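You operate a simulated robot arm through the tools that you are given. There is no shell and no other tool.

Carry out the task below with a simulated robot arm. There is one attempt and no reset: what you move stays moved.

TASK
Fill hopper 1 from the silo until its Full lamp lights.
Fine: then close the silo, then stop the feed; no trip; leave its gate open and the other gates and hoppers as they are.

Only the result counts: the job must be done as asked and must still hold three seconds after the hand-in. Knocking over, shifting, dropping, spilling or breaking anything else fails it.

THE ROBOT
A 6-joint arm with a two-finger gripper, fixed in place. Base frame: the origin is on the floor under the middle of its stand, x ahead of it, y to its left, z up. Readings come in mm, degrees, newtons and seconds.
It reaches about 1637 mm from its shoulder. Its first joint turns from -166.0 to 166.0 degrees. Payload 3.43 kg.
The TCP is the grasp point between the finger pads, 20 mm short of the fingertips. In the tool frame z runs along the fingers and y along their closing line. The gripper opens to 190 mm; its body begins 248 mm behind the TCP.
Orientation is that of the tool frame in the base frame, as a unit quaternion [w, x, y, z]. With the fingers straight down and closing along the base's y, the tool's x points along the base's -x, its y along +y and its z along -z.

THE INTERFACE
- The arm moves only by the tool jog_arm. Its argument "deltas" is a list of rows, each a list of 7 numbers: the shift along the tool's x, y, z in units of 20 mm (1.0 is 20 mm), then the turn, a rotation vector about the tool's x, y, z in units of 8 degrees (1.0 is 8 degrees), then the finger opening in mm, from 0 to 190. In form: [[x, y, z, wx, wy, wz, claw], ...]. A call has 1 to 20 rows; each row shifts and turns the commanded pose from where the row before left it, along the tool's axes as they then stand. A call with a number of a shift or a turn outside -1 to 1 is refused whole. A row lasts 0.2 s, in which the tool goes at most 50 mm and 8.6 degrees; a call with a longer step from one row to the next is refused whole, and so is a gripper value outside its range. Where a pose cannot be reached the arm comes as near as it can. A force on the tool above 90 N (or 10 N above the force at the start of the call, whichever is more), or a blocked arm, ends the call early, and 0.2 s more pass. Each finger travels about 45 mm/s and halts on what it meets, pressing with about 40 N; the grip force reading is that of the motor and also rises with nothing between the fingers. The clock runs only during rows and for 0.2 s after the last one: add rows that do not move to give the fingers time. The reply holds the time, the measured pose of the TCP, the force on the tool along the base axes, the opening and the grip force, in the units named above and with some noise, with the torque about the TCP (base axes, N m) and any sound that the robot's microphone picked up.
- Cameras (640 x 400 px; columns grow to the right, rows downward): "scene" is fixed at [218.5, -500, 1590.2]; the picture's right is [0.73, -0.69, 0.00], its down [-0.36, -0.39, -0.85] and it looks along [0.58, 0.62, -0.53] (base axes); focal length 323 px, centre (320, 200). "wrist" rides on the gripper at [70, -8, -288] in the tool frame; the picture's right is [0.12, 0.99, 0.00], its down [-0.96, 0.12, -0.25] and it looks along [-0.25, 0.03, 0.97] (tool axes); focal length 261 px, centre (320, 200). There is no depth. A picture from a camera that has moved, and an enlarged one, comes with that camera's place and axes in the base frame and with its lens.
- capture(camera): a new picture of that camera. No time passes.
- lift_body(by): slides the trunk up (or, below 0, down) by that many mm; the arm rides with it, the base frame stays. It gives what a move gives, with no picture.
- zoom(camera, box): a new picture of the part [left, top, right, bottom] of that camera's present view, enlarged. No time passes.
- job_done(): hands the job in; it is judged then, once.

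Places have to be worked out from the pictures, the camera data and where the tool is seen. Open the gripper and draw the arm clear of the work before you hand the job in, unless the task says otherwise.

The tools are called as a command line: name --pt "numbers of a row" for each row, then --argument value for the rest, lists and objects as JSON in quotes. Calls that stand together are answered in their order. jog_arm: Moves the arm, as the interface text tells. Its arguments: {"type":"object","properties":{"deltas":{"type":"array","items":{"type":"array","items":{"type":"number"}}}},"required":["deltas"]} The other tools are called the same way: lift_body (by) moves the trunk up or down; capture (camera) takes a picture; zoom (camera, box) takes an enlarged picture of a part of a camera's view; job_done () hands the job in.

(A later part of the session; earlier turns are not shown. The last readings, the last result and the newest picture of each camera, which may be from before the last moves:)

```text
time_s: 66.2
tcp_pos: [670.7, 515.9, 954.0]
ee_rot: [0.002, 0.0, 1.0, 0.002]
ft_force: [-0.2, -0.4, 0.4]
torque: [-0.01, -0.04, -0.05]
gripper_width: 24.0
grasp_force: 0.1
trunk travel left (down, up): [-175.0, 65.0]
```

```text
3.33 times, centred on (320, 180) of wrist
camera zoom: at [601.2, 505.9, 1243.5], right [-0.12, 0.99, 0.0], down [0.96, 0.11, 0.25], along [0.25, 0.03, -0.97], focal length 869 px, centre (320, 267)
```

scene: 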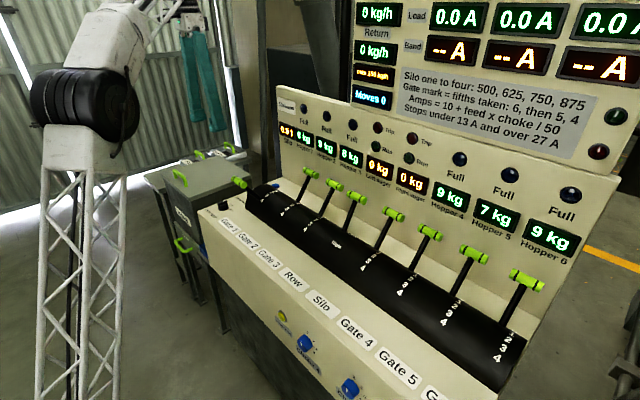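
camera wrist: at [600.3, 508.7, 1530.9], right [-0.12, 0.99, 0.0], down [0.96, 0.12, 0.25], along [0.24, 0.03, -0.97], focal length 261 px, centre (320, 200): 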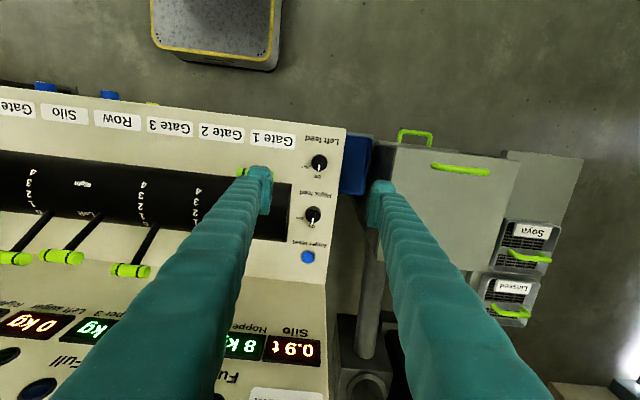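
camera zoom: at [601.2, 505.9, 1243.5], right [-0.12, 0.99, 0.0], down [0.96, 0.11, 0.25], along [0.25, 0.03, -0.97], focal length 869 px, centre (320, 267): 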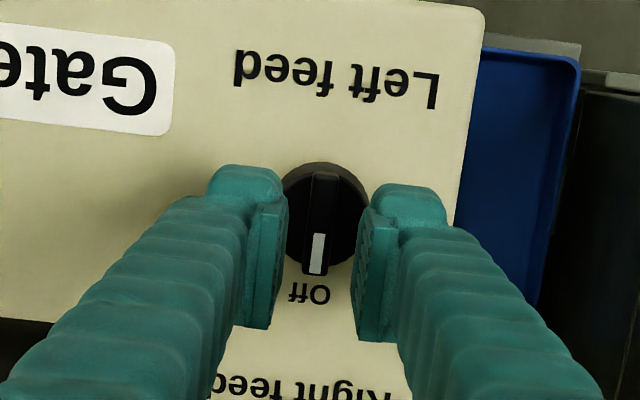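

The bar is centred between the pads and still at Off. I descend 11.5 mm and close on it.

jog_arm --pt "0 0 0.3 0 0 0 24" --pt "0 0 0.275 0 0 0 24" --pt "0 0 0 0 0 0 24" --pt "0 0 0 0 0 0 12" --pt "0 0 0 0 0 0 4" --pt "0 0 0 0 0 0 4"

zoom --camera "wrist" --box '[240, 120, 400, 240]'

zoom --camera "scene" --box '[200, 170, 280, 230]'

```text
time_s: 67.5
tcp_pos: [670.6, 514.7, 945.9]
ee_rot: [0.003, 0.0, 1.0, 0.003]
ft_force: [-1.3, -3.9, 20.7]
torque: [-0.08, 0.31, 0.03]
gripper_width: 5.8
grasp_force: 38.1
trunk travel left (down, up): [-175.0, 65.0]
```

```text
3.33 times, centred on (320, 180) of wrist
camera zoom: at [601.1, 504.9, 1234.1], right [-0.12, 0.99, 0.0], down [0.96, 0.11, 0.25], along [0.25, 0.03, -0.97], focal length 869 px, centre (320, 267)
```

zoom: 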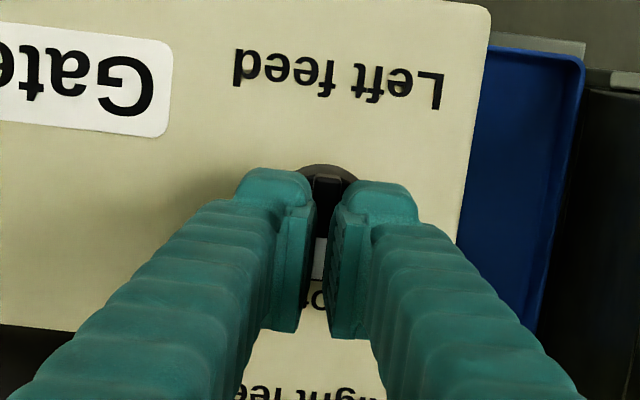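

```text
6.67 times, centred on (240, 200) of scene
camera zoom: at [218.5, -500.0, 1590.2], right [0.73, -0.69, 0.0], down [-0.36, -0.39, -0.85], along [0.58, 0.62, -0.53], focal length 2155 px, centre (853, 200)
```

zoom: 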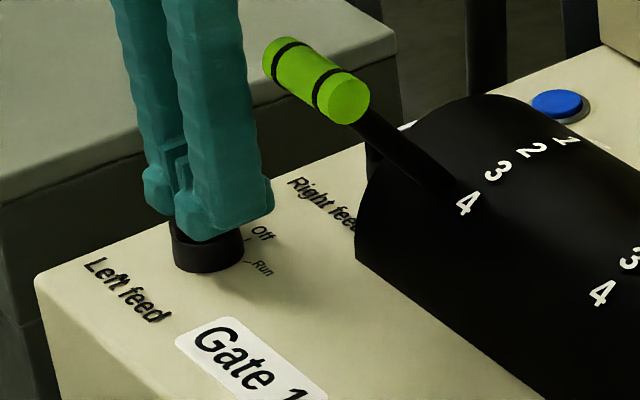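

It rode up the bar's rounded top again, so gripping the bar alone is unreliable. The deck works out at z≈898 and the 37 mm round base tops at ≈920, so I'll open to 46 mm, re-centre, and go deeper (tips ≈903) to grip the round base itself.

jog_arm --pt "0 0 -0.4 0 0 0 12" --pt "0 0 -0.4 0 0 0 30" --pt "0 0 0 0 0 0 46" --pt "0 0 0 0 0 0 46"

zoom --camera "wrist" --box '[240, 120, 400, 240]'

```text
time_s: 68.5
tcp_pos: [671.1, 515.5, 960.1]
ee_rot: [0.003, 0.0, 1.0, 0.002]
ft_force: [0.3, -0.3, 0.2]
torque: [0.0, 0.02, -0.03]
gripper_width: 46.0
grasp_force: 0.1
trunk travel left (down, up): [-175.0, 65.0]
```

```text
3.33 times, centred on (320, 180) of wrist
camera zoom: at [601.6, 506.2, 1247.9], right [-0.12, 0.99, 0.0], down [0.96, 0.11, 0.25], along [0.25, 0.03, -0.97], focal length 869 px, centre (320, 267)
```

zoom: 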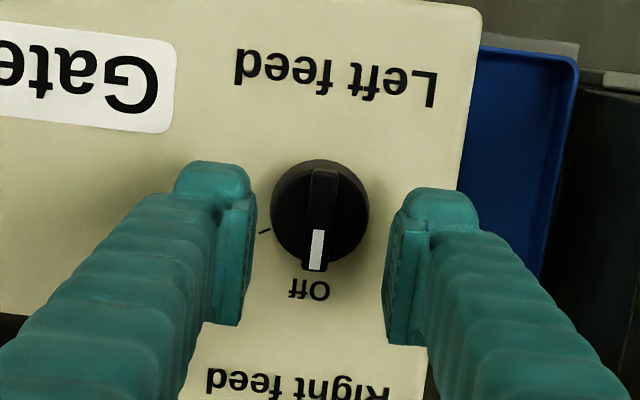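

The knob is centred with about 4 mm of clearance each side. I'll descend 37 mm in shrinking steps.

jog_arm --pt "0 0 0.6 0 0 0 46" --pt "0 0 0.6 0 0 0 46" --pt "0 0 0.4 0 0 0 46" --pt "0 0 0.25 0 0 0 46" --pt "0 0 0 0 0 0 46"

zoom --camera "wrist" --box '[240, 120, 400, 240]'

zoom --camera "scene" --box '[200, 170, 280, 230]'

```text
time_s: 69.8
tcp_pos: [671.1, 515.0, 924.0]
ee_rot: [0.003, 0.0, 1.0, 0.002]
ft_force: [0.7, 0.6, 0.0]
torque: [0.02, -0.01, 0.03]
gripper_width: 45.9
grasp_force: 0.0
trunk travel left (down, up): [-175.0, 65.0]
```

```text
3.33 times, centred on (320, 180) of wrist
camera zoom: at [601.9, 506.0, 1211.1], right [-0.12, 0.99, 0.0], down [0.96, 0.11, 0.25], along [0.25, 0.03, -0.97], focal length 869 px, centre (320, 267)
```

zoom: 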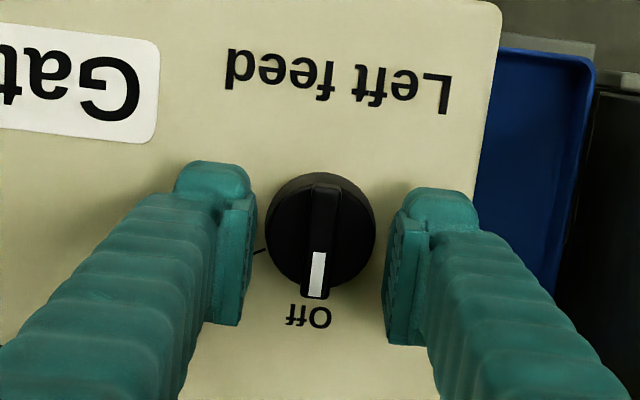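

```text
6.67 times, centred on (240, 200) of scene
camera zoom: at [218.5, -500.0, 1590.2], right [0.73, -0.69, 0.0], down [-0.36, -0.39, -0.85], along [0.58, 0.62, -0.53], focal length 2155 px, centre (853, 200)
```

zoom: 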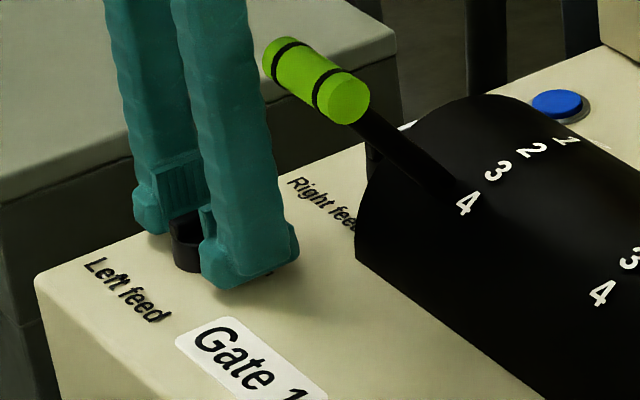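

The tips are beside the round base near the deck with no contact. I'll close on the base.

jog_arm --pt "0 0 0 0 0 0 40" --pt "0 0 0 0 0 0 32" --pt "0 0 0 0 0 0 28" --pt "0 0 0 0 0 0 28"

zoom --camera "wrist" --box '[240, 120, 400, 240]'

```text
time_s: 70.8
tcp_pos: [672.4, 515.1, 924.4]
ee_rot: [0.002, 0.0, 1.0, 0.002]
ft_force: [-3.0, -6.4, -1.4]
torque: [-0.12, 0.04, 0.04]
gripper_width: 37.0
grasp_force: 45.0
trunk travel left (down, up): [-175.0, 65.0]
```

```text
3.33 times, centred on (320, 180) of wrist
camera zoom: at [602.0, 505.5, 1211.1], right [-0.12, 0.99, 0.0], down [0.96, 0.11, 0.25], along [0.25, 0.03, -0.97], focal length 869 px, centre (320, 267)
```

zoom: 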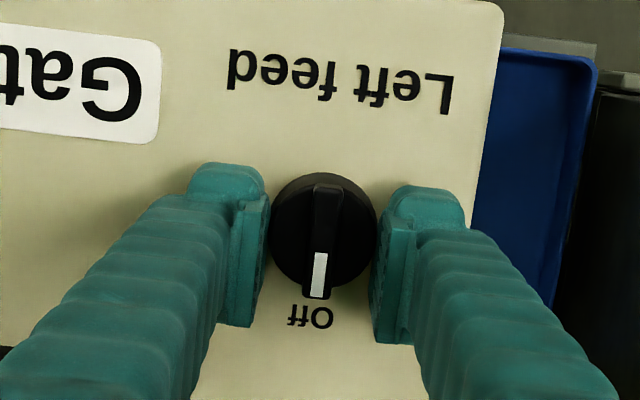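

Width 37.0 with 45 N: I have the round base. But the knob's centre appears about 6 mm nearer the robot than the TCP, so I'll reopen, shift 6 mm, and regrip so the twist is centred.

jog_arm --pt "0 0 0 0 0 0 44" --pt "0 0 0 0 0 0 46" --pt "0.16 0 0 0 0 0 46" --pt "0.16 0 0 0 0 0 46" --pt "0 0 0 0 0 0 46" --pt "0 0 0 0 0 0 36" --pt "0 0 0 0 0 0 28" --pt "0 0 0 0 0 0 28"

zoom --camera "wrist" --box '[240, 120, 400, 240]'

```text
time_s: 72.5
tcp_pos: [664.2, 514.5, 922.0]
ee_rot: [0.002, 0.0, 1.0, 0.002]
ft_force: [-2.2, -7.4, -2.9]
torque: [-0.09, 0.03, 0.0]
gripper_width: 36.8
grasp_force: 45.2
trunk travel left (down, up): [-175.0, 65.0]
```

```text
3.33 times, centred on (320, 180) of wrist
camera zoom: at [595.3, 505.6, 1210.7], right [-0.12, 0.99, 0.0], down [0.96, 0.11, 0.25], along [0.25, 0.03, -0.97], focal length 869 px, centre (320, 267)
```

zoom: 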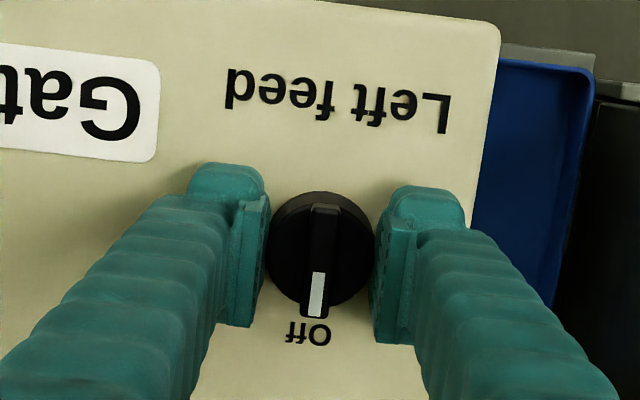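

The grip is now centred. I'll twist +40° clockwise (toward Run) and look.

jog_arm --pt "0 0 0 0 0 0.8 28" --pt "0 0 0 0 0 0.8 28" --pt "0 0 0 0 0 0.8 28" --pt "0 0 0 0 0 0.8 28" --pt "0 0 0 0 0 0.8 28" --pt "0 0 0 0 0 0.8 28" --pt "0 0 0 0 0 0 28"

zoom --camera "wrist" --box '[240, 120, 400, 240]'

zoom --camera "scene" --box '[180, 60, 440, 240]'

```text
time_s: 74.2
tcp_pos: [665.0, 514.9, 922.9]
ee_rot: [0.001, 0.33, 0.944, 0.002]
ft_force: [-2.8, -12.4, -8.4]
torque: [-0.1, 0.0, 0.01]
gripper_width: 36.6
grasp_force: 45.3
trunk travel left (down, up): [-175.0, 65.0]
```

```text
3.33 times, centred on (320, 180) of wrist
camera zoom: at [605.4, 551.1, 1211.0], right [0.52, 0.85, 0.01], down [0.82, -0.51, 0.25], along [0.21, -0.13, -0.97], focal length 869 px, centre (320, 267)
```

zoom: 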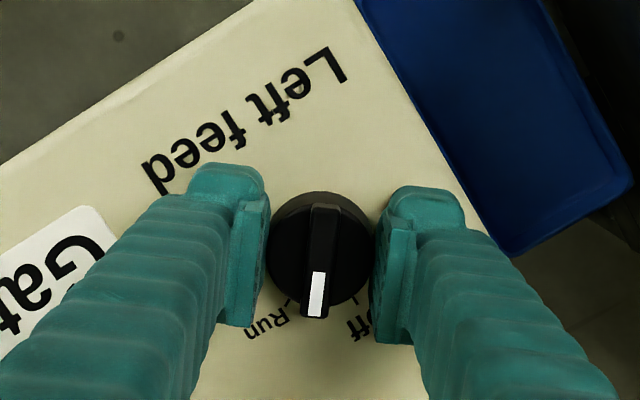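

```text
2.22 times, centred on (310, 150) of scene
camera zoom: at [218.5, -500.0, 1590.2], right [0.73, -0.69, 0.0], down [-0.36, -0.39, -0.85], along [0.58, 0.62, -0.53], focal length 718 px, centre (342, 311)
```

zoom: 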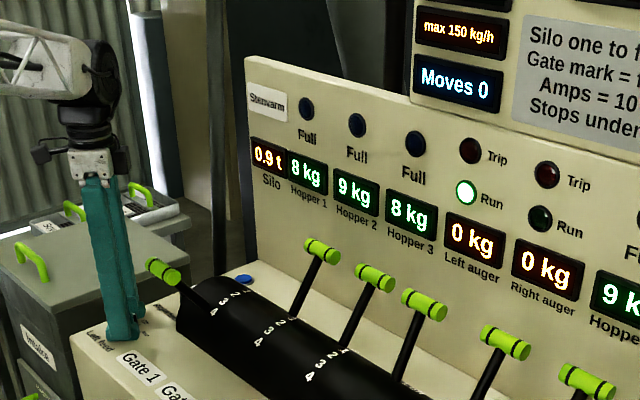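

The knob turns with the grip and the Left auger's Run lamp is lit. I'll finish the turn to the Run tick, about 30° more.

jog_arm --pt "0 0 0 0 0 0.8 28" --pt "0 0 0 0 0 0.8 28" --pt "0 0 0 0 0 0.8 28" --pt "0 0 0 0 0 0.7 28" --pt "0 0 0 0 0 0.6 28" --pt "0 0 0 0 0 0 28"

zoom --camera "wrist" --box '[240, 120, 400, 240]'

capture --camera "scene"

```text
time_s: 75.5
tcp_pos: [663.9, 517.2, 924.1]
ee_rot: [0.001, 0.559, 0.829, 0.003]
ft_force: [-4.1, -3.2, -0.1]
torque: [0.05, 0.07, 0.3]
gripper_width: 36.5
grasp_force: 45.0
trunk travel left (down, up): [-175.0, 65.0]
```

```text
3.33 times, centred on (320, 180) of wrist
camera zoom: at [630.5, 577.3, 1211.6], right [0.88, 0.48, 0.01], down [0.47, -0.85, 0.25], along [0.12, -0.21, -0.97], focal length 869 px, centre (320, 267)
```

zoom: 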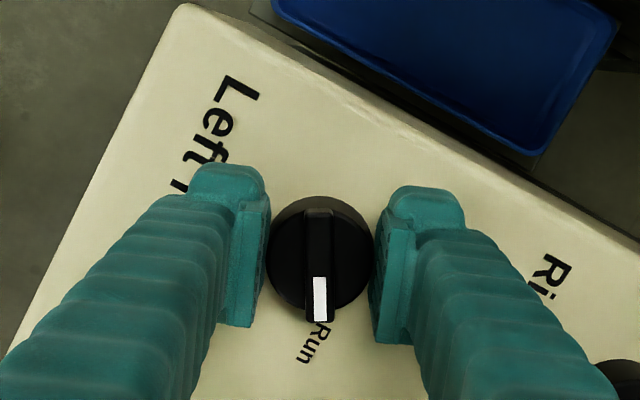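

```text
taken
```

scene: 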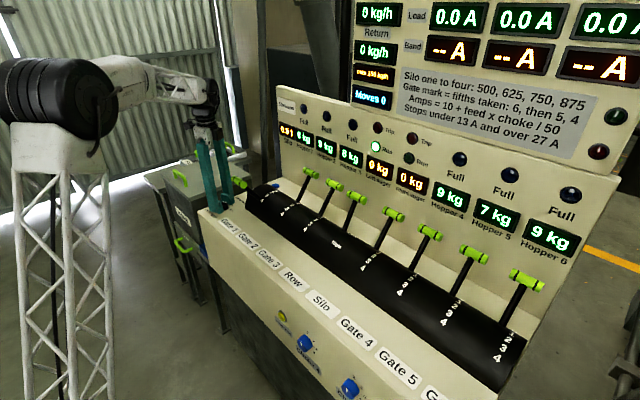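

The knob points to Run (68° turned, at its stop), the Run lamp is lit and nothing has tripped. I'll release the knob and rise straight up.

jog_arm --pt "0 0 0 0 0 0 44" --pt "0 0 0 0 0 0 48" --pt "0 0 -0.5 0 0 0 48" --pt "0 0 -1 0 0 0 48" --pt "0 0 -1 0 0 0 48" --pt "0 0 -1 0 0 0 48" --pt "0 0 -1 0 0 0 48" --pt "0 0 -1 0 0 0 48" --pt "0 0 -1 0 0 0 48" --pt "0 0 -1 0 0 0 48" --pt "0 0 -1 0 0 0 48" --pt "0 0 -1 0 0 0 48" --pt "0 0 -1 0 0 0 48" --pt "0 0 -1 0 0 0 48" --pt "0 0 -1 0 0 0 48" --pt "0 0 -1 0 0 0 48" --pt "0 0 -1 0 0 0 48" --pt "0 0 -1 0 0 0 48"

capture --camera "wrist"

capture --camera "scene"

```text
time_s: 79.3
tcp_pos: [663.3, 512.9, 1233.9]
ee_rot: [0.001, 0.559, 0.829, 0.003]
ft_force: [0.6, 0.7, 0.5]
torque: [-0.05, -0.03, 0.02]
gripper_width: 48.1
grasp_force: 0.1
trunk travel left (down, up): [-175.0, 65.0]
```

```text
taken
camera wrist: at [629.6, 574.9, 1521.4], right [0.88, 0.48, 0.01], down [0.47, -0.85, 0.25], along [0.12, -0.21, -0.97], focal length 261 px, centre (320, 200)
```

wrist: 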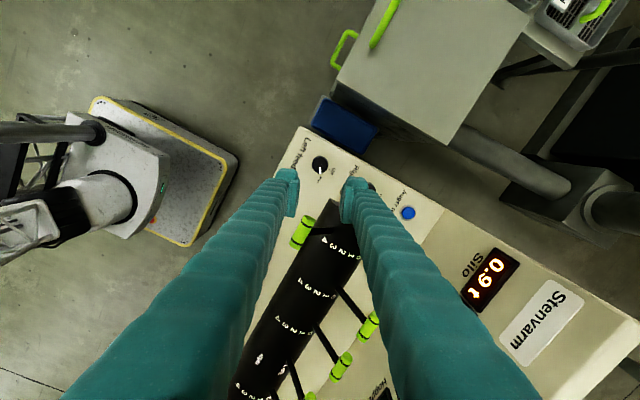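

```text
taken
```

scene: 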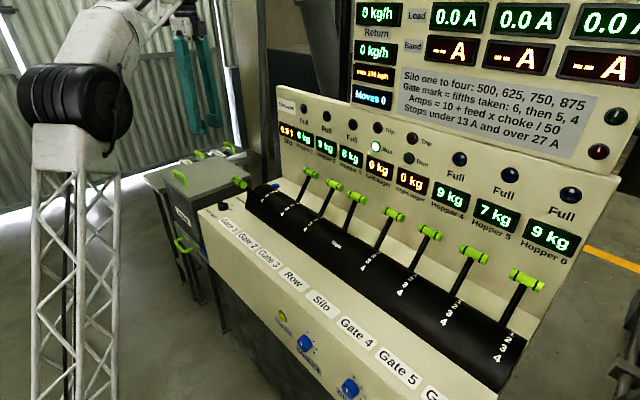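

Run stays lit after release. I'll turn the tool back to straight and travel high along −y toward the Silo lever.

jog_arm --pt "0 0 0 0 0 -0.944 60" --pt "0 0 0 0 0 -0.944 60" --pt "0 0 0 0 0 -0.944 60" --pt "0 0 0 0 0 -0.944 60" --pt "0 0 0 0 0 -0.944 60" --pt "0 0 0 0 0 -0.944 60" --pt "0 0 0 0 0 -0.944 60" --pt "0 0 0 0 0 -0.944 60" --pt "0 0 0 0 0 -0.944 60" --pt "0 -1 0 0 0 0 60" --pt "0 -1 0 0 0 0 60" --pt "0 -1 0 0 0 0 60" --pt "0 -1 0 0 0 0 60" --pt "0 -1 0 0 0 0 60" --pt "0 -1 0 0 0 0 60" --pt "0 -1 0 0 0 0 60" --pt "0 -1 0 0 0 0 60" --pt "0 -1 0 0 0 0 60" --pt "0 -1 0 0 0 0 60" --pt "0 -1 0 0 0 0 60"

jog_arm --pt "0 -1 0 0 0 0 60" --pt "0 -1 0 0 0 0 60" --pt "0 -1 0 0 0 0 60" --pt "0 -1 0 0 0 0 60" --pt "0 -1 0 0 0 0 60" --pt "0 -1 0 0 0 0 60" --pt "0 -1 0 0 0 0 60" --pt "0 -1 0 0 0 0 60" --pt "0 -1 0 0 0 0 60" --pt "0 -1 0 0 0 0 60" --pt "0 -1 0 0 0 0 60" --pt "0 -1 0 0 0 0 60" --pt "0 -1 0 0 0 0 60" --pt "0 -1 0 0 0 0 60" --pt "0 -1 0 0 0 0 60" --pt "0 -1 0 0 0 0 60" --pt "0 -1 0 0 0 0 60" --pt "0 -1 0 0 0 0 60" --pt "0 0 0 0 0 0 60"

capture --camera "wrist"

capture --camera "scene"

```text
time_s: 83.5
tcp_pos: [663.5, 293.5, 1231.1]
ee_rot: [0.002, -0.001, 1.0, 0.001]
ft_force: [0.9, 0.2, 0.2]
torque: [-0.08, 0.01, 0.0]
gripper_width: 60.0
grasp_force: 0.0
trunk travel left (down, up): [-175.0, 65.0]
```

```text
time_s: 87.5
tcp_pos: [663.2, -66.2, 1230.3]
ee_rot: [0.002, 0.0, 1.0, 0.003]
ft_force: [-0.7, -0.2, 0.5]
torque: [-0.04, -0.01, -0.02]
gripper_width: 59.9
grasp_force: 0.0
trunk travel left (down, up): [-175.0, 65.0]
```

```text
taken
camera wrist: at [593.6, -75.9, 1518.7], right [-0.12, 0.99, 0.0], down [0.96, 0.11, 0.25], along [0.25, 0.03, -0.97], focal length 261 px, centre (320, 200)
```

wrist: 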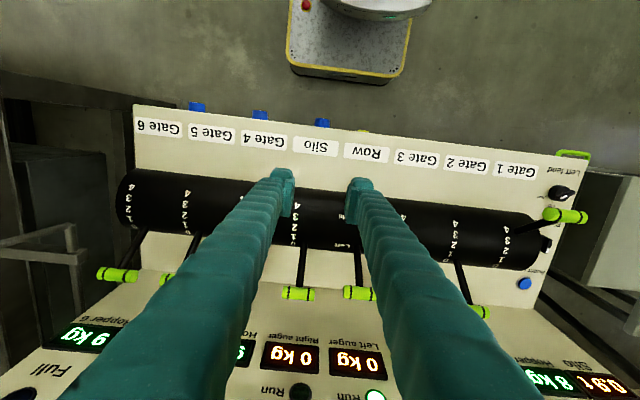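

```text
taken
```

scene: 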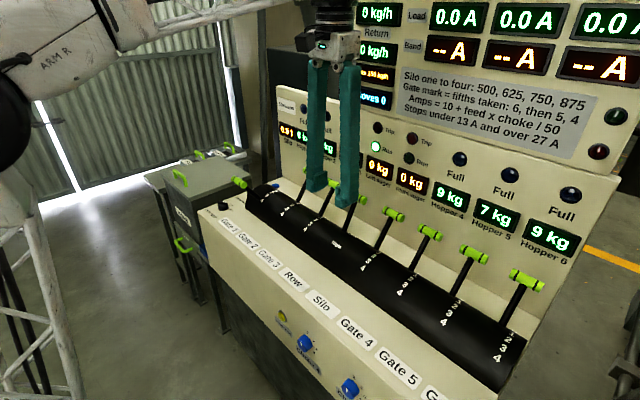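

Silo's handle shows at column 298. I'll enlarge to pin down its y before tilting the tool.

zoom --camera "wrist" --box '[260, 220, 380, 320]'

```text
4.00 times, centred on (320, 270) of wrist
camera zoom: at [593.6, -75.9, 1518.7], right [-0.12, 0.99, 0.0], down [0.96, 0.11, 0.25], along [0.25, 0.03, -0.97], focal length 1043 px, centre (320, -80)
```

zoom: 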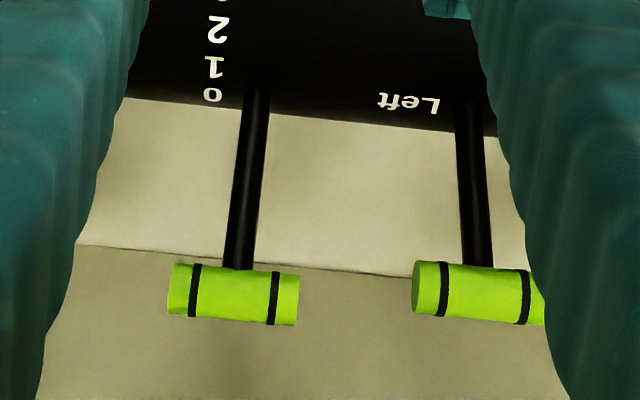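

Silo's lever is at y≈−82. I'll tilt the tool to 65° and move to the same pre-grasp offset that worked for gate 1.

jog_arm --pt "0 0 0 0 -0.903 0 60" --pt "0 0 0 0 -0.903 0 60" --pt "0 0 0 0 -0.903 0 60" --pt "0 0 0 0 -0.903 0 60" --pt "0 0 0 0 -0.903 0 60" --pt "0 0 0 0 -0.903 0 60" --pt "0 0 0 0 -0.903 0 60" --pt "0 0 0 0 -0.903 0 60" --pt "0 0 0 0 -0.903 0 60" --pt "0.628 -0.088 0.91 0 0 0 60" --pt "0.628 -0.088 0.91 0 0 0 60" --pt "0.628 -0.088 0.91 0 0 0 60" --pt "0.628 -0.088 0.91 0 0 0 60" --pt "0.628 -0.088 0.91 0 0 0 60" --pt "0.628 -0.088 0.91 0 0 0 60" --pt "0.628 -0.088 0.91 0 0 0 60" --pt "0.628 -0.088 0.91 0 0 0 60" --pt "0.628 -0.088 0.91 0 0 0 60" --pt "0 0 0 0 0 0 60"

capture --camera "wrist"

capture --camera "scene"

```text
time_s: 91.5
tcp_pos: [764.9, -80.0, 1060.9]
ee_rot: [0.54, 0.001, 0.842, 0.002]
ft_force: [-0.5, -0.1, -0.5]
torque: [0.0, 0.01, 0.04]
gripper_width: 60.1
grasp_force: 0.0
trunk travel left (down, up): [-175.0, 65.0]
```

```text
taken
camera wrist: at [475.2, -89.2, 1117.1], right [-0.05, 0.99, -0.1], down [0.18, 0.11, 0.98], along [0.98, 0.03, -0.18], focal length 261 px, centre (320, 200)
```

wrist: 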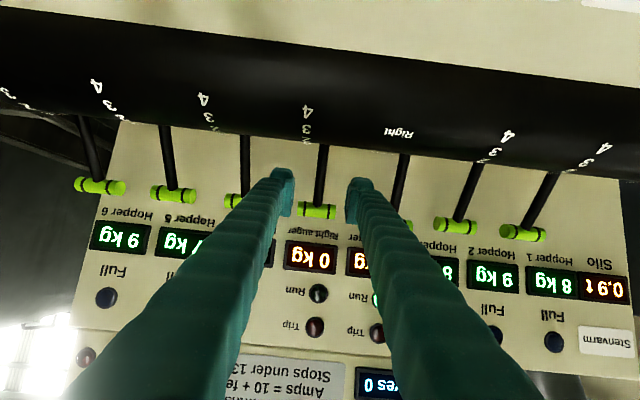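

```text
taken
```

scene: 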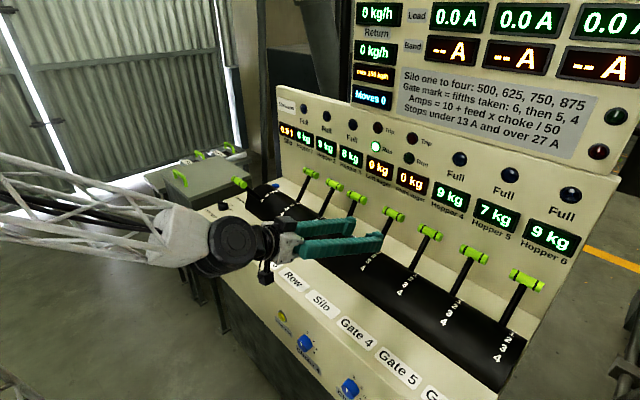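

From this posture the scene camera sees every display, and the silo shaft is lined up exactly as gate 1's was. I'll advance 118 mm and close on the shaft.

jog_arm --pt "0.03 0 1 0 0 0 60" --pt "0.03 0 1 0 0 0 60" --pt "0.03 0 1 0 0 0 60" --pt "0 0 1 0 0 0 60" --pt "0 0 1 0 0 0 60" --pt "0 0 0.95 0 0 0 60" --pt "0 0 0 0 0 0 60"

zoom --camera "wrist" --box '[220, 100, 420, 260]'

capture --camera "scene"

```text
time_s: 93.2
tcp_pos: [871.6, -81.0, 1008.5]
ee_rot: [0.539, 0.002, 0.843, 0.001]
ft_force: [0.5, -0.5, -0.1]
torque: [0.0, -0.01, -0.01]
gripper_width: 59.9
grasp_force: 0.1
trunk travel left (down, up): [-175.0, 65.0]
```

```text
2.50 times, centred on (320, 180) of wrist
camera zoom: at [582.8, -89.5, 1065.2], right [-0.05, 0.99, -0.1], down [0.18, 0.11, 0.98], along [0.98, 0.03, -0.18], focal length 652 px, centre (320, 250)
```

zoom: 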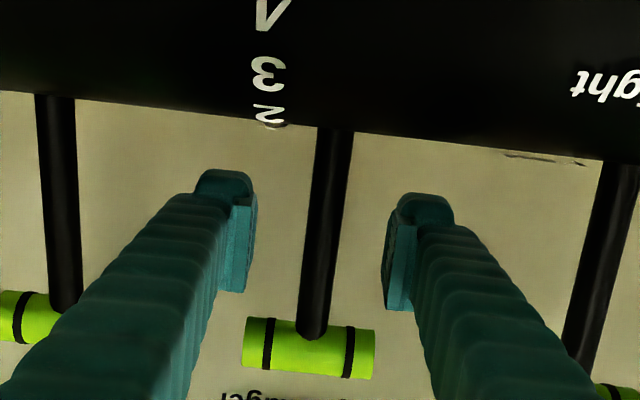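

```text
taken
```

scene: 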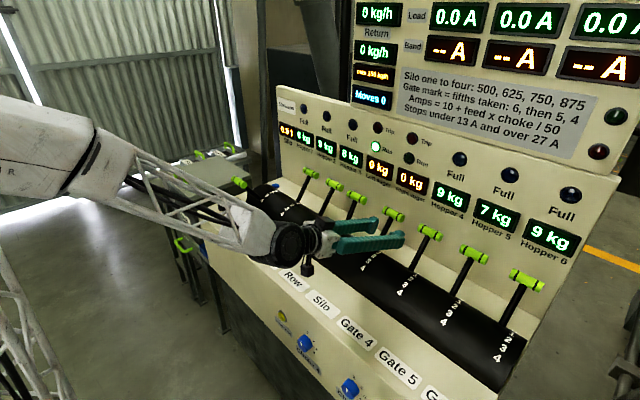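

Same picture as for gate 1. I'll close on the silo shaft and confirm the width before moving it.

jog_arm --pt "0 0 0 0 0 0 40" --pt "0 0 0 0 0 0 20" --pt "0 0 0 0 0 0 8" --pt "0 0 0 0 0 0 8" --pt "0 0 0 0 0 0 8"

zoom --camera "scene" --box '[260, 0, 440, 160]'

```text
time_s: 94.3
tcp_pos: [871.3, -80.0, 1009.3]
ee_rot: [0.539, 0.0, 0.842, 0.002]
ft_force: [1.3, 6.4, -1.0]
torque: [-0.17, 0.01, 0.16]
gripper_width: 14.9
grasp_force: 45.3
trunk travel left (down, up): [-175.0, 65.0]
```

```text
2.50 times, centred on (350, 80) of scene
camera zoom: at [218.5, -500.0, 1590.2], right [0.73, -0.69, 0.0], down [-0.36, -0.39, -0.85], along [0.58, 0.62, -0.53], focal length 808 px, centre (245, 500)
```

zoom: 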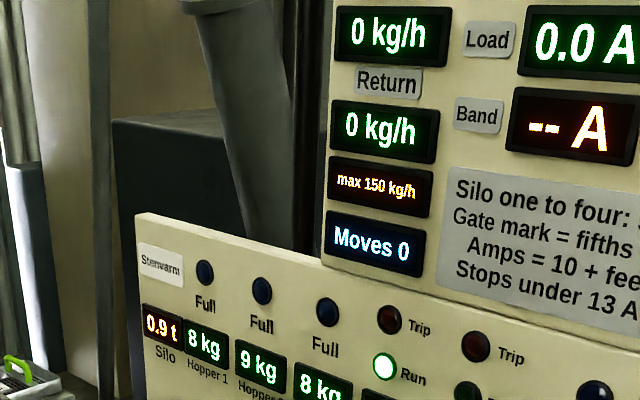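

The silo shaft is held (14.9 mm, 45 N), the Left auger is running and no trip shows. I now pull the silo lever about 18° to mark 1.

jog_arm --pt "-0.083 0 -0.508 0 -0.1667 0 8" --pt "-0.05 0 -0.508 0 -0.1667 0 8" --pt "-0.016 0 -0.515 0 -0.1667 0 8" --pt "0.01 0 -0.35 0 -0.1 0 8" --pt "0 0 0 0 0 0 8"

capture --camera "scene"

zoom --camera "scene" --box '[260, 0, 440, 160]'

zoom --camera "wrist" --box '[220, 60, 420, 260]'

```text
time_s: 95.5
tcp_pos: [838.1, -80.6, 1026.7]
ee_rot: [0.574, 0.001, 0.819, 0.001]
ft_force: [4.7, 12.0, 0.5]
torque: [-0.93, -0.45, 0.56]
gripper_width: 14.7
grasp_force: 44.9
trunk travel left (down, up): [-175.0, 65.0]
```

```text
taken
```

scene: 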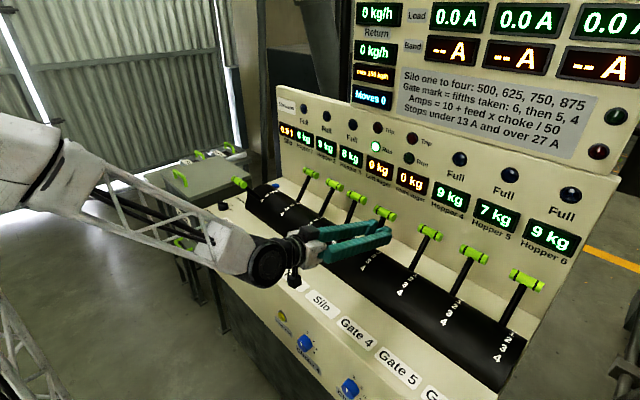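

```text
2.50 times, centred on (350, 80) of scene
camera zoom: at [218.5, -500.0, 1590.2], right [0.73, -0.69, 0.0], down [-0.36, -0.39, -0.85], along [0.58, 0.62, -0.53], focal length 808 px, centre (245, 500)
```

zoom: 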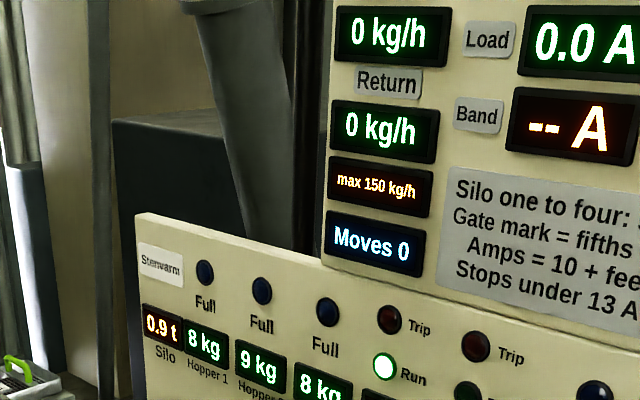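

```text
2.00 times, centred on (320, 160) of wrist
camera zoom: at [545.4, -88.8, 1058.4], right [-0.04, 0.99, -0.11], down [0.1, 0.11, 0.99], along [0.99, 0.03, -0.1], focal length 521 px, centre (320, 280)
```

zoom: 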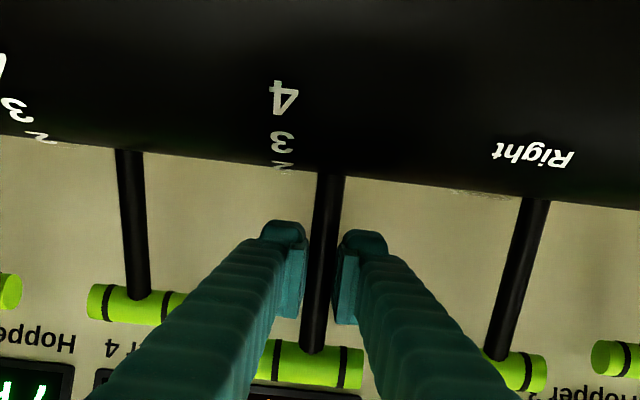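

The lever is at about mark 1 and held. I'll wait a second with still rows and read the auger and hopper displays.

jog_arm --pt "0 0 0 0 0 0 8" --pt "0 0 0 0 0 0 8" --pt "0 0 0 0 0 0 8" --pt "0 0 0 0 0 0 8" --pt "0 0 0 0 0 0 8"

zoom --camera "scene" --box '[270, 80, 450, 200]'

zoom --camera "scene" --box '[340, 0, 460, 120]'

zoom --camera "scene" --box '[320, 190, 440, 280]'

```text
time_s: 96.8
tcp_pos: [838.7, -80.9, 1025.6]
ee_rot: [0.574, 0.001, 0.819, 0.001]
ft_force: [0.9, 15.6, 5.2]
torque: [-1.0, 0.13, 0.51]
gripper_width: 14.6
grasp_force: 44.9
trunk travel left (down, up): [-175.0, 65.0]
```

```text
3.33 times, centred on (360, 140) of scene
camera zoom: at [218.5, -500.0, 1590.2], right [0.73, -0.69, 0.0], down [-0.36, -0.39, -0.85], along [0.58, 0.62, -0.53], focal length 1077 px, centre (187, 400)
```

zoom: 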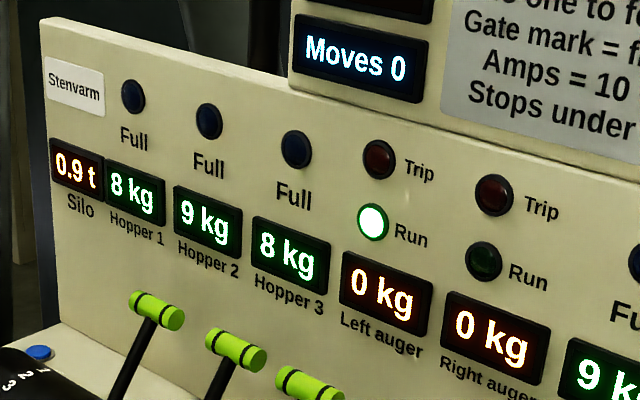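

```text
3.33 times, centred on (400, 60) of scene
camera zoom: at [218.5, -500.0, 1590.2], right [0.73, -0.69, 0.0], down [-0.36, -0.39, -0.85], along [0.58, 0.62, -0.53], focal length 1077 px, centre (53, 667)
```

zoom: 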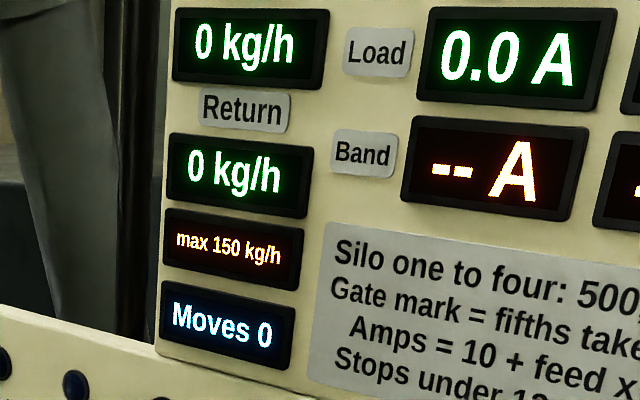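

```text
4.44 times, centred on (380, 235) of scene
camera zoom: at [218.5, -500.0, 1590.2], right [0.73, -0.69, 0.0], down [-0.36, -0.39, -0.85], along [0.58, 0.62, -0.53], focal length 1436 px, centre (53, 44)
```

zoom: 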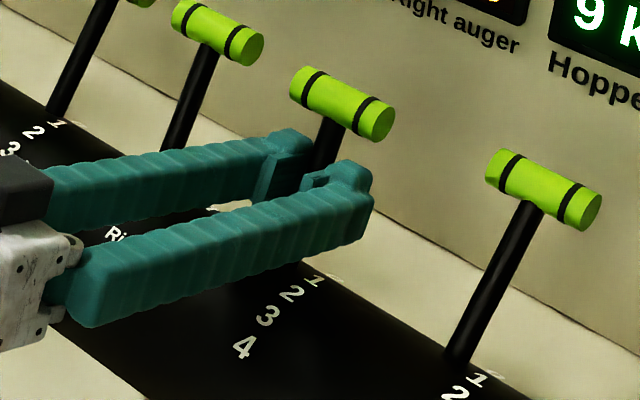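

Nothing shows yet after 1.5 s; at 0.14 kg/s the displays may just be slow. I'll wait three more seconds while holding the lever.

jog_arm --pt "0 0 0 0 0 0 8" --pt "0 0 0 0 0 0 8" --pt "0 0 0 0 0 0 8" --pt "0 0 0 0 0 0 8" --pt "0 0 0 0 0 0 8" --pt "0 0 0 0 0 0 8" --pt "0 0 0 0 0 0 8" --pt "0 0 0 0 0 0 8" --pt "0 0 0 0 0 0 8" --pt "0 0 0 0 0 0 8"

zoom --camera "scene" --box '[270, 80, 450, 200]'

zoom --camera "scene" --box '[340, 0, 460, 120]'

```text
time_s: 99.0
tcp_pos: [837.1, -80.6, 1026.4]
ee_rot: [0.573, 0.0, 0.82, 0.002]
ft_force: [3.4, 15.6, 6.2]
torque: [-0.96, -0.09, 0.5]
gripper_width: 14.5
grasp_force: 45.4
trunk travel left (down, up): [-175.0, 65.0]
```

```text
3.33 times, centred on (360, 140) of scene
camera zoom: at [218.5, -500.0, 1590.2], right [0.73, -0.69, 0.0], down [-0.36, -0.39, -0.85], along [0.58, 0.62, -0.53], focal length 1077 px, centre (187, 400)
```

zoom: 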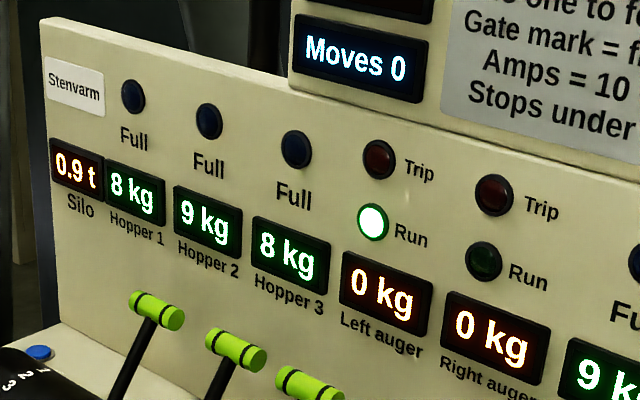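

```text
3.33 times, centred on (400, 60) of scene
camera zoom: at [218.5, -500.0, 1590.2], right [0.73, -0.69, 0.0], down [-0.36, -0.39, -0.85], along [0.58, 0.62, -0.53], focal length 1077 px, centre (53, 667)
```

zoom: 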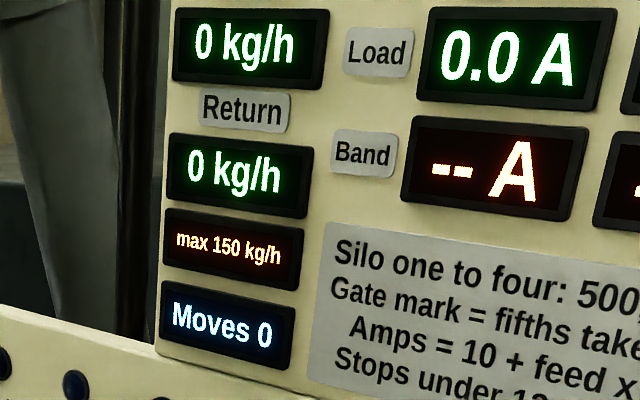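

Still no change, but at mark 1 a kilogram takes about 9 s. I'll hold four more seconds and check hopper 1 again.

jog_arm --pt "0 0 0 0 0 0 8" --pt "0 0 0 0 0 0 8" --pt "0 0 0 0 0 0 8" --pt "0 0 0 0 0 0 8" --pt "0 0 0 0 0 0 8" --pt "0 0 0 0 0 0 8" --pt "0 0 0 0 0 0 8" --pt "0 0 0 0 0 0 8" --pt "0 0 0 0 0 0 8" --pt "0 0 0 0 0 0 8" --pt "0 0 0 0 0 0 8" --pt "0 0 0 0 0 0 8" --pt "0 0 0 0 0 0 8" --pt "0 0 0 0 0 0 8" --pt "0 0 0 0 0 0 8" --pt "0 0 0 0 0 0 8" --pt "0 0 0 0 0 0 8" --pt "0 0 0 0 0 0 8" --pt "0 0 0 0 0 0 8"

zoom --camera "scene" --box '[270, 80, 450, 200]'

zoom --camera "scene" --box '[340, 0, 460, 120]'

zoom --camera "wrist" --box '[220, 60, 420, 260]'

```text
time_s: 103.0
tcp_pos: [838.2, -79.8, 1026.9]
ee_rot: [0.574, 0.001, 0.819, 0.001]
ft_force: [1.9, 12.3, 6.2]
torque: [-0.93, -0.03, 0.5]
gripper_width: 14.4
grasp_force: 44.8
trunk travel left (down, up): [-175.0, 65.0]
```

```text
3.33 times, centred on (360, 140) of scene
camera zoom: at [218.5, -500.0, 1590.2], right [0.73, -0.69, 0.0], down [-0.36, -0.39, -0.85], along [0.58, 0.62, -0.53], focal length 1077 px, centre (187, 400)
```

zoom: 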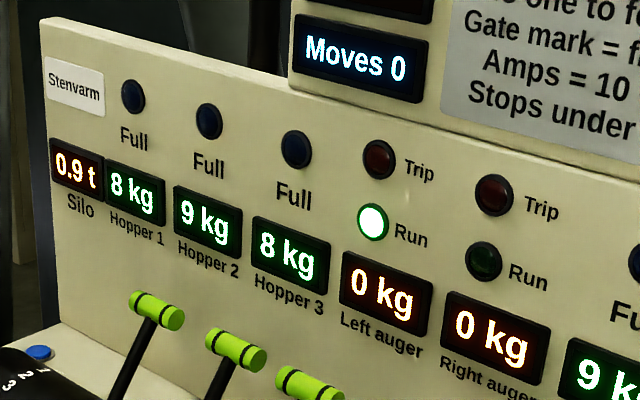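

```text
3.33 times, centred on (400, 60) of scene
camera zoom: at [218.5, -500.0, 1590.2], right [0.73, -0.69, 0.0], down [-0.36, -0.39, -0.85], along [0.58, 0.62, -0.53], focal length 1077 px, centre (53, 667)
```

zoom: 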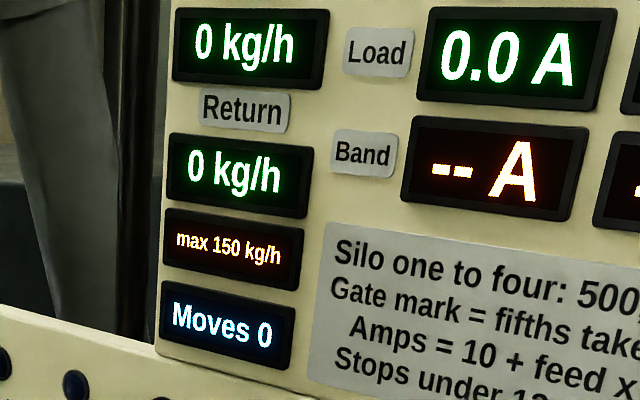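

```text
2.00 times, centred on (320, 160) of wrist
camera zoom: at [545.4, -88.5, 1058.2], right [-0.04, 0.99, -0.11], down [0.1, 0.11, 0.99], along [0.99, 0.03, -0.1], focal length 521 px, centre (320, 280)
```

zoom: 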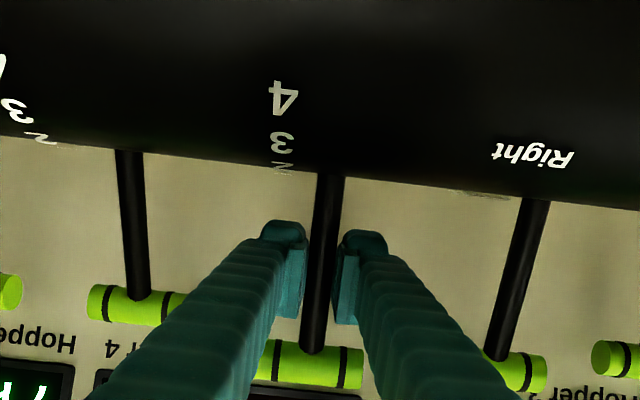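

No reading has moved after 7.5 s. Before assuming anything I'll wait four more seconds and look at all the displays.

jog_arm --pt "0 0 0 0 0 0 8" --pt "0 0 0 0 0 0 8" --pt "0 0 0 0 0 0 8" --pt "0 0 0 0 0 0 8" --pt "0 0 0 0 0 0 8" --pt "0 0 0 0 0 0 8" --pt "0 0 0 0 0 0 8" --pt "0 0 0 0 0 0 8" --pt "0 0 0 0 0 0 8" --pt "0 0 0 0 0 0 8" --pt "0 0 0 0 0 0 8" --pt "0 0 0 0 0 0 8" --pt "0 0 0 0 0 0 8" --pt "0 0 0 0 0 0 8" --pt "0 0 0 0 0 0 8" --pt "0 0 0 0 0 0 8" --pt "0 0 0 0 0 0 8" --pt "0 0 0 0 0 0 8" --pt "0 0 0 0 0 0 8"

capture --camera "scene"

zoom --camera "scene" --box '[270, 80, 450, 200]'

zoom --camera "scene" --box '[420, 120, 620, 260]'

zoom --camera "scene" --box '[230, 170, 330, 240]'

```text
time_s: 107.0
tcp_pos: [837.5, -79.7, 1026.0]
ee_rot: [0.574, 0.001, 0.819, 0.001]
ft_force: [0.6, 8.2, 2.7]
torque: [-0.97, 0.03, 0.47]
gripper_width: 14.5
grasp_force: 45.2
trunk travel left (down, up): [-175.0, 65.0]
```

```text
taken
```

scene: 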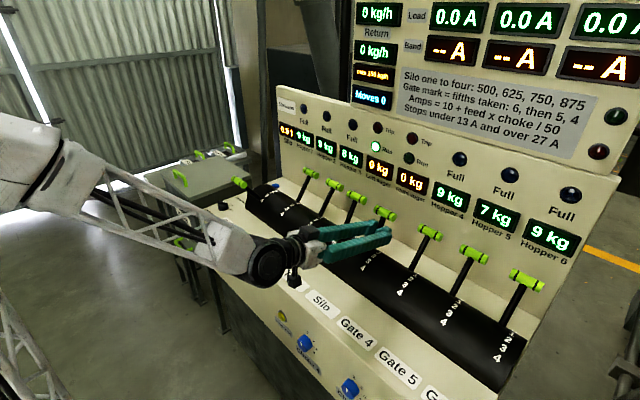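

```text
3.33 times, centred on (360, 140) of scene
camera zoom: at [218.5, -500.0, 1590.2], right [0.73, -0.69, 0.0], down [-0.36, -0.39, -0.85], along [0.58, 0.62, -0.53], focal length 1077 px, centre (187, 400)
```

zoom: 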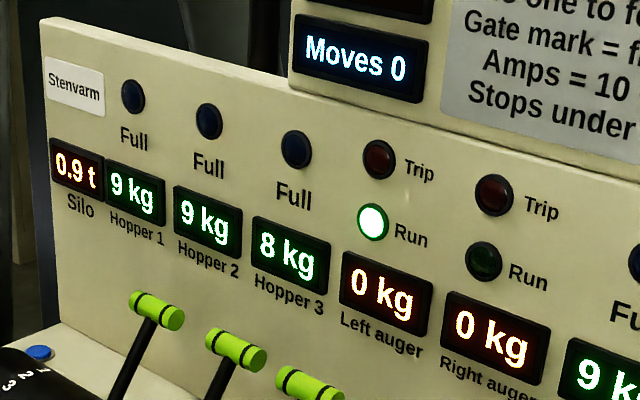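

```text
2.86 times, centred on (520, 190) of scene
camera zoom: at [218.5, -500.0, 1590.2], right [0.73, -0.69, 0.0], down [-0.36, -0.39, -0.85], along [0.58, 0.62, -0.53], focal length 923 px, centre (-251, 229)
```

zoom: 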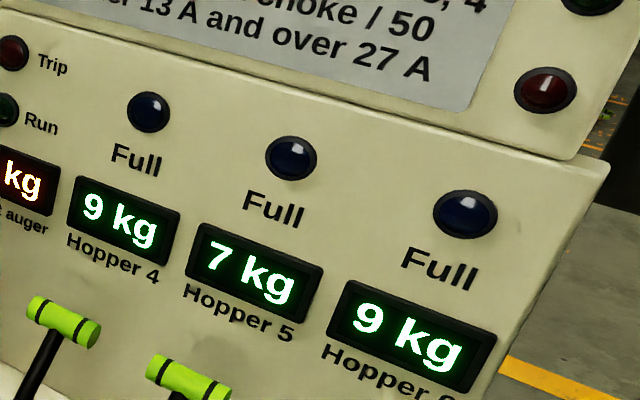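

```text
5.71 times, centred on (280, 205) of scene
camera zoom: at [218.5, -500.0, 1590.2], right [0.73, -0.69, 0.0], down [-0.36, -0.39, -0.85], along [0.58, 0.62, -0.53], focal length 1847 px, centre (549, 171)
```

zoom: 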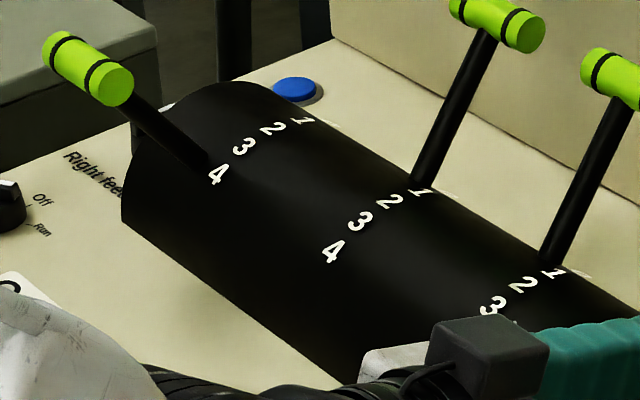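

Hopper 1 has risen to 9 kg with no trip and the auger near 0 kg, so the flow is right. I keep holding and check every few seconds for the Full lamp.

jog_arm --pt "0 0 0 0 0 0 8" --pt "0 0 0 0 0 0 8" --pt "0 0 0 0 0 0 8" --pt "0 0 0 0 0 0 8" --pt "0 0 0 0 0 0 8" --pt "0 0 0 0 0 0 8" --pt "0 0 0 0 0 0 8" --pt "0 0 0 0 0 0 8" --pt "0 0 0 0 0 0 8" --pt "0 0 0 0 0 0 8" --pt "0 0 0 0 0 0 8" --pt "0 0 0 0 0 0 8"

zoom --camera "scene" --box '[270, 80, 450, 200]'

```text
time_s: 109.5
tcp_pos: [838.4, -80.4, 1024.7]
ee_rot: [0.573, 0.0, 0.819, 0.002]
ft_force: [0.7, 19.0, 1.0]
torque: [-0.93, 0.05, 0.54]
gripper_width: 14.6
grasp_force: 45.7
trunk travel left (down, up): [-175.0, 65.0]
```

```text
3.33 times, centred on (360, 140) of scene
camera zoom: at [218.5, -500.0, 1590.2], right [0.73, -0.69, 0.0], down [-0.36, -0.39, -0.85], along [0.58, 0.62, -0.53], focal length 1077 px, centre (187, 400)
```

zoom: 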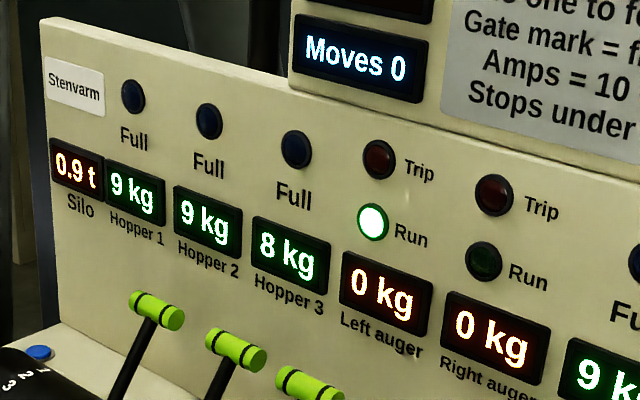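

Still 9 kg, no Full, no trip. I continue holding.

jog_arm --pt "0 0 0 0 0 0 8" --pt "0 0 0 0 0 0 8" --pt "0 0 0 0 0 0 8" --pt "0 0 0 0 0 0 8" --pt "0 0 0 0 0 0 8" --pt "0 0 0 0 0 0 8" --pt "0 0 0 0 0 0 8" --pt "0 0 0 0 0 0 8" --pt "0 0 0 0 0 0 8" --pt "0 0 0 0 0 0 8" --pt "0 0 0 0 0 0 8" --pt "0 0 0 0 0 0 8" --pt "0 0 0 0 0 0 8" --pt "0 0 0 0 0 0 8"

zoom --camera "scene" --box '[270, 80, 450, 200]'

```text
time_s: 112.5
tcp_pos: [838.7, -79.0, 1025.6]
ee_rot: [0.573, 0.001, 0.82, 0.001]
ft_force: [-0.2, 20.1, -0.3]
torque: [-0.93, 0.1, 0.54]
gripper_width: 14.5
grasp_force: 45.0
trunk travel left (down, up): [-175.0, 65.0]
```

```text
3.33 times, centred on (360, 140) of scene
camera zoom: at [218.5, -500.0, 1590.2], right [0.73, -0.69, 0.0], down [-0.36, -0.39, -0.85], along [0.58, 0.62, -0.53], focal length 1077 px, centre (187, 400)
```

zoom: 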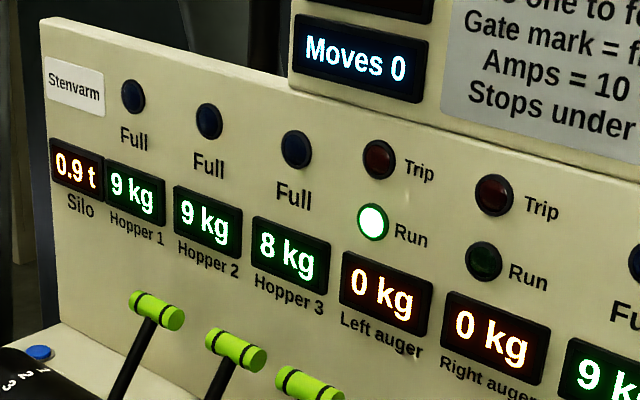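

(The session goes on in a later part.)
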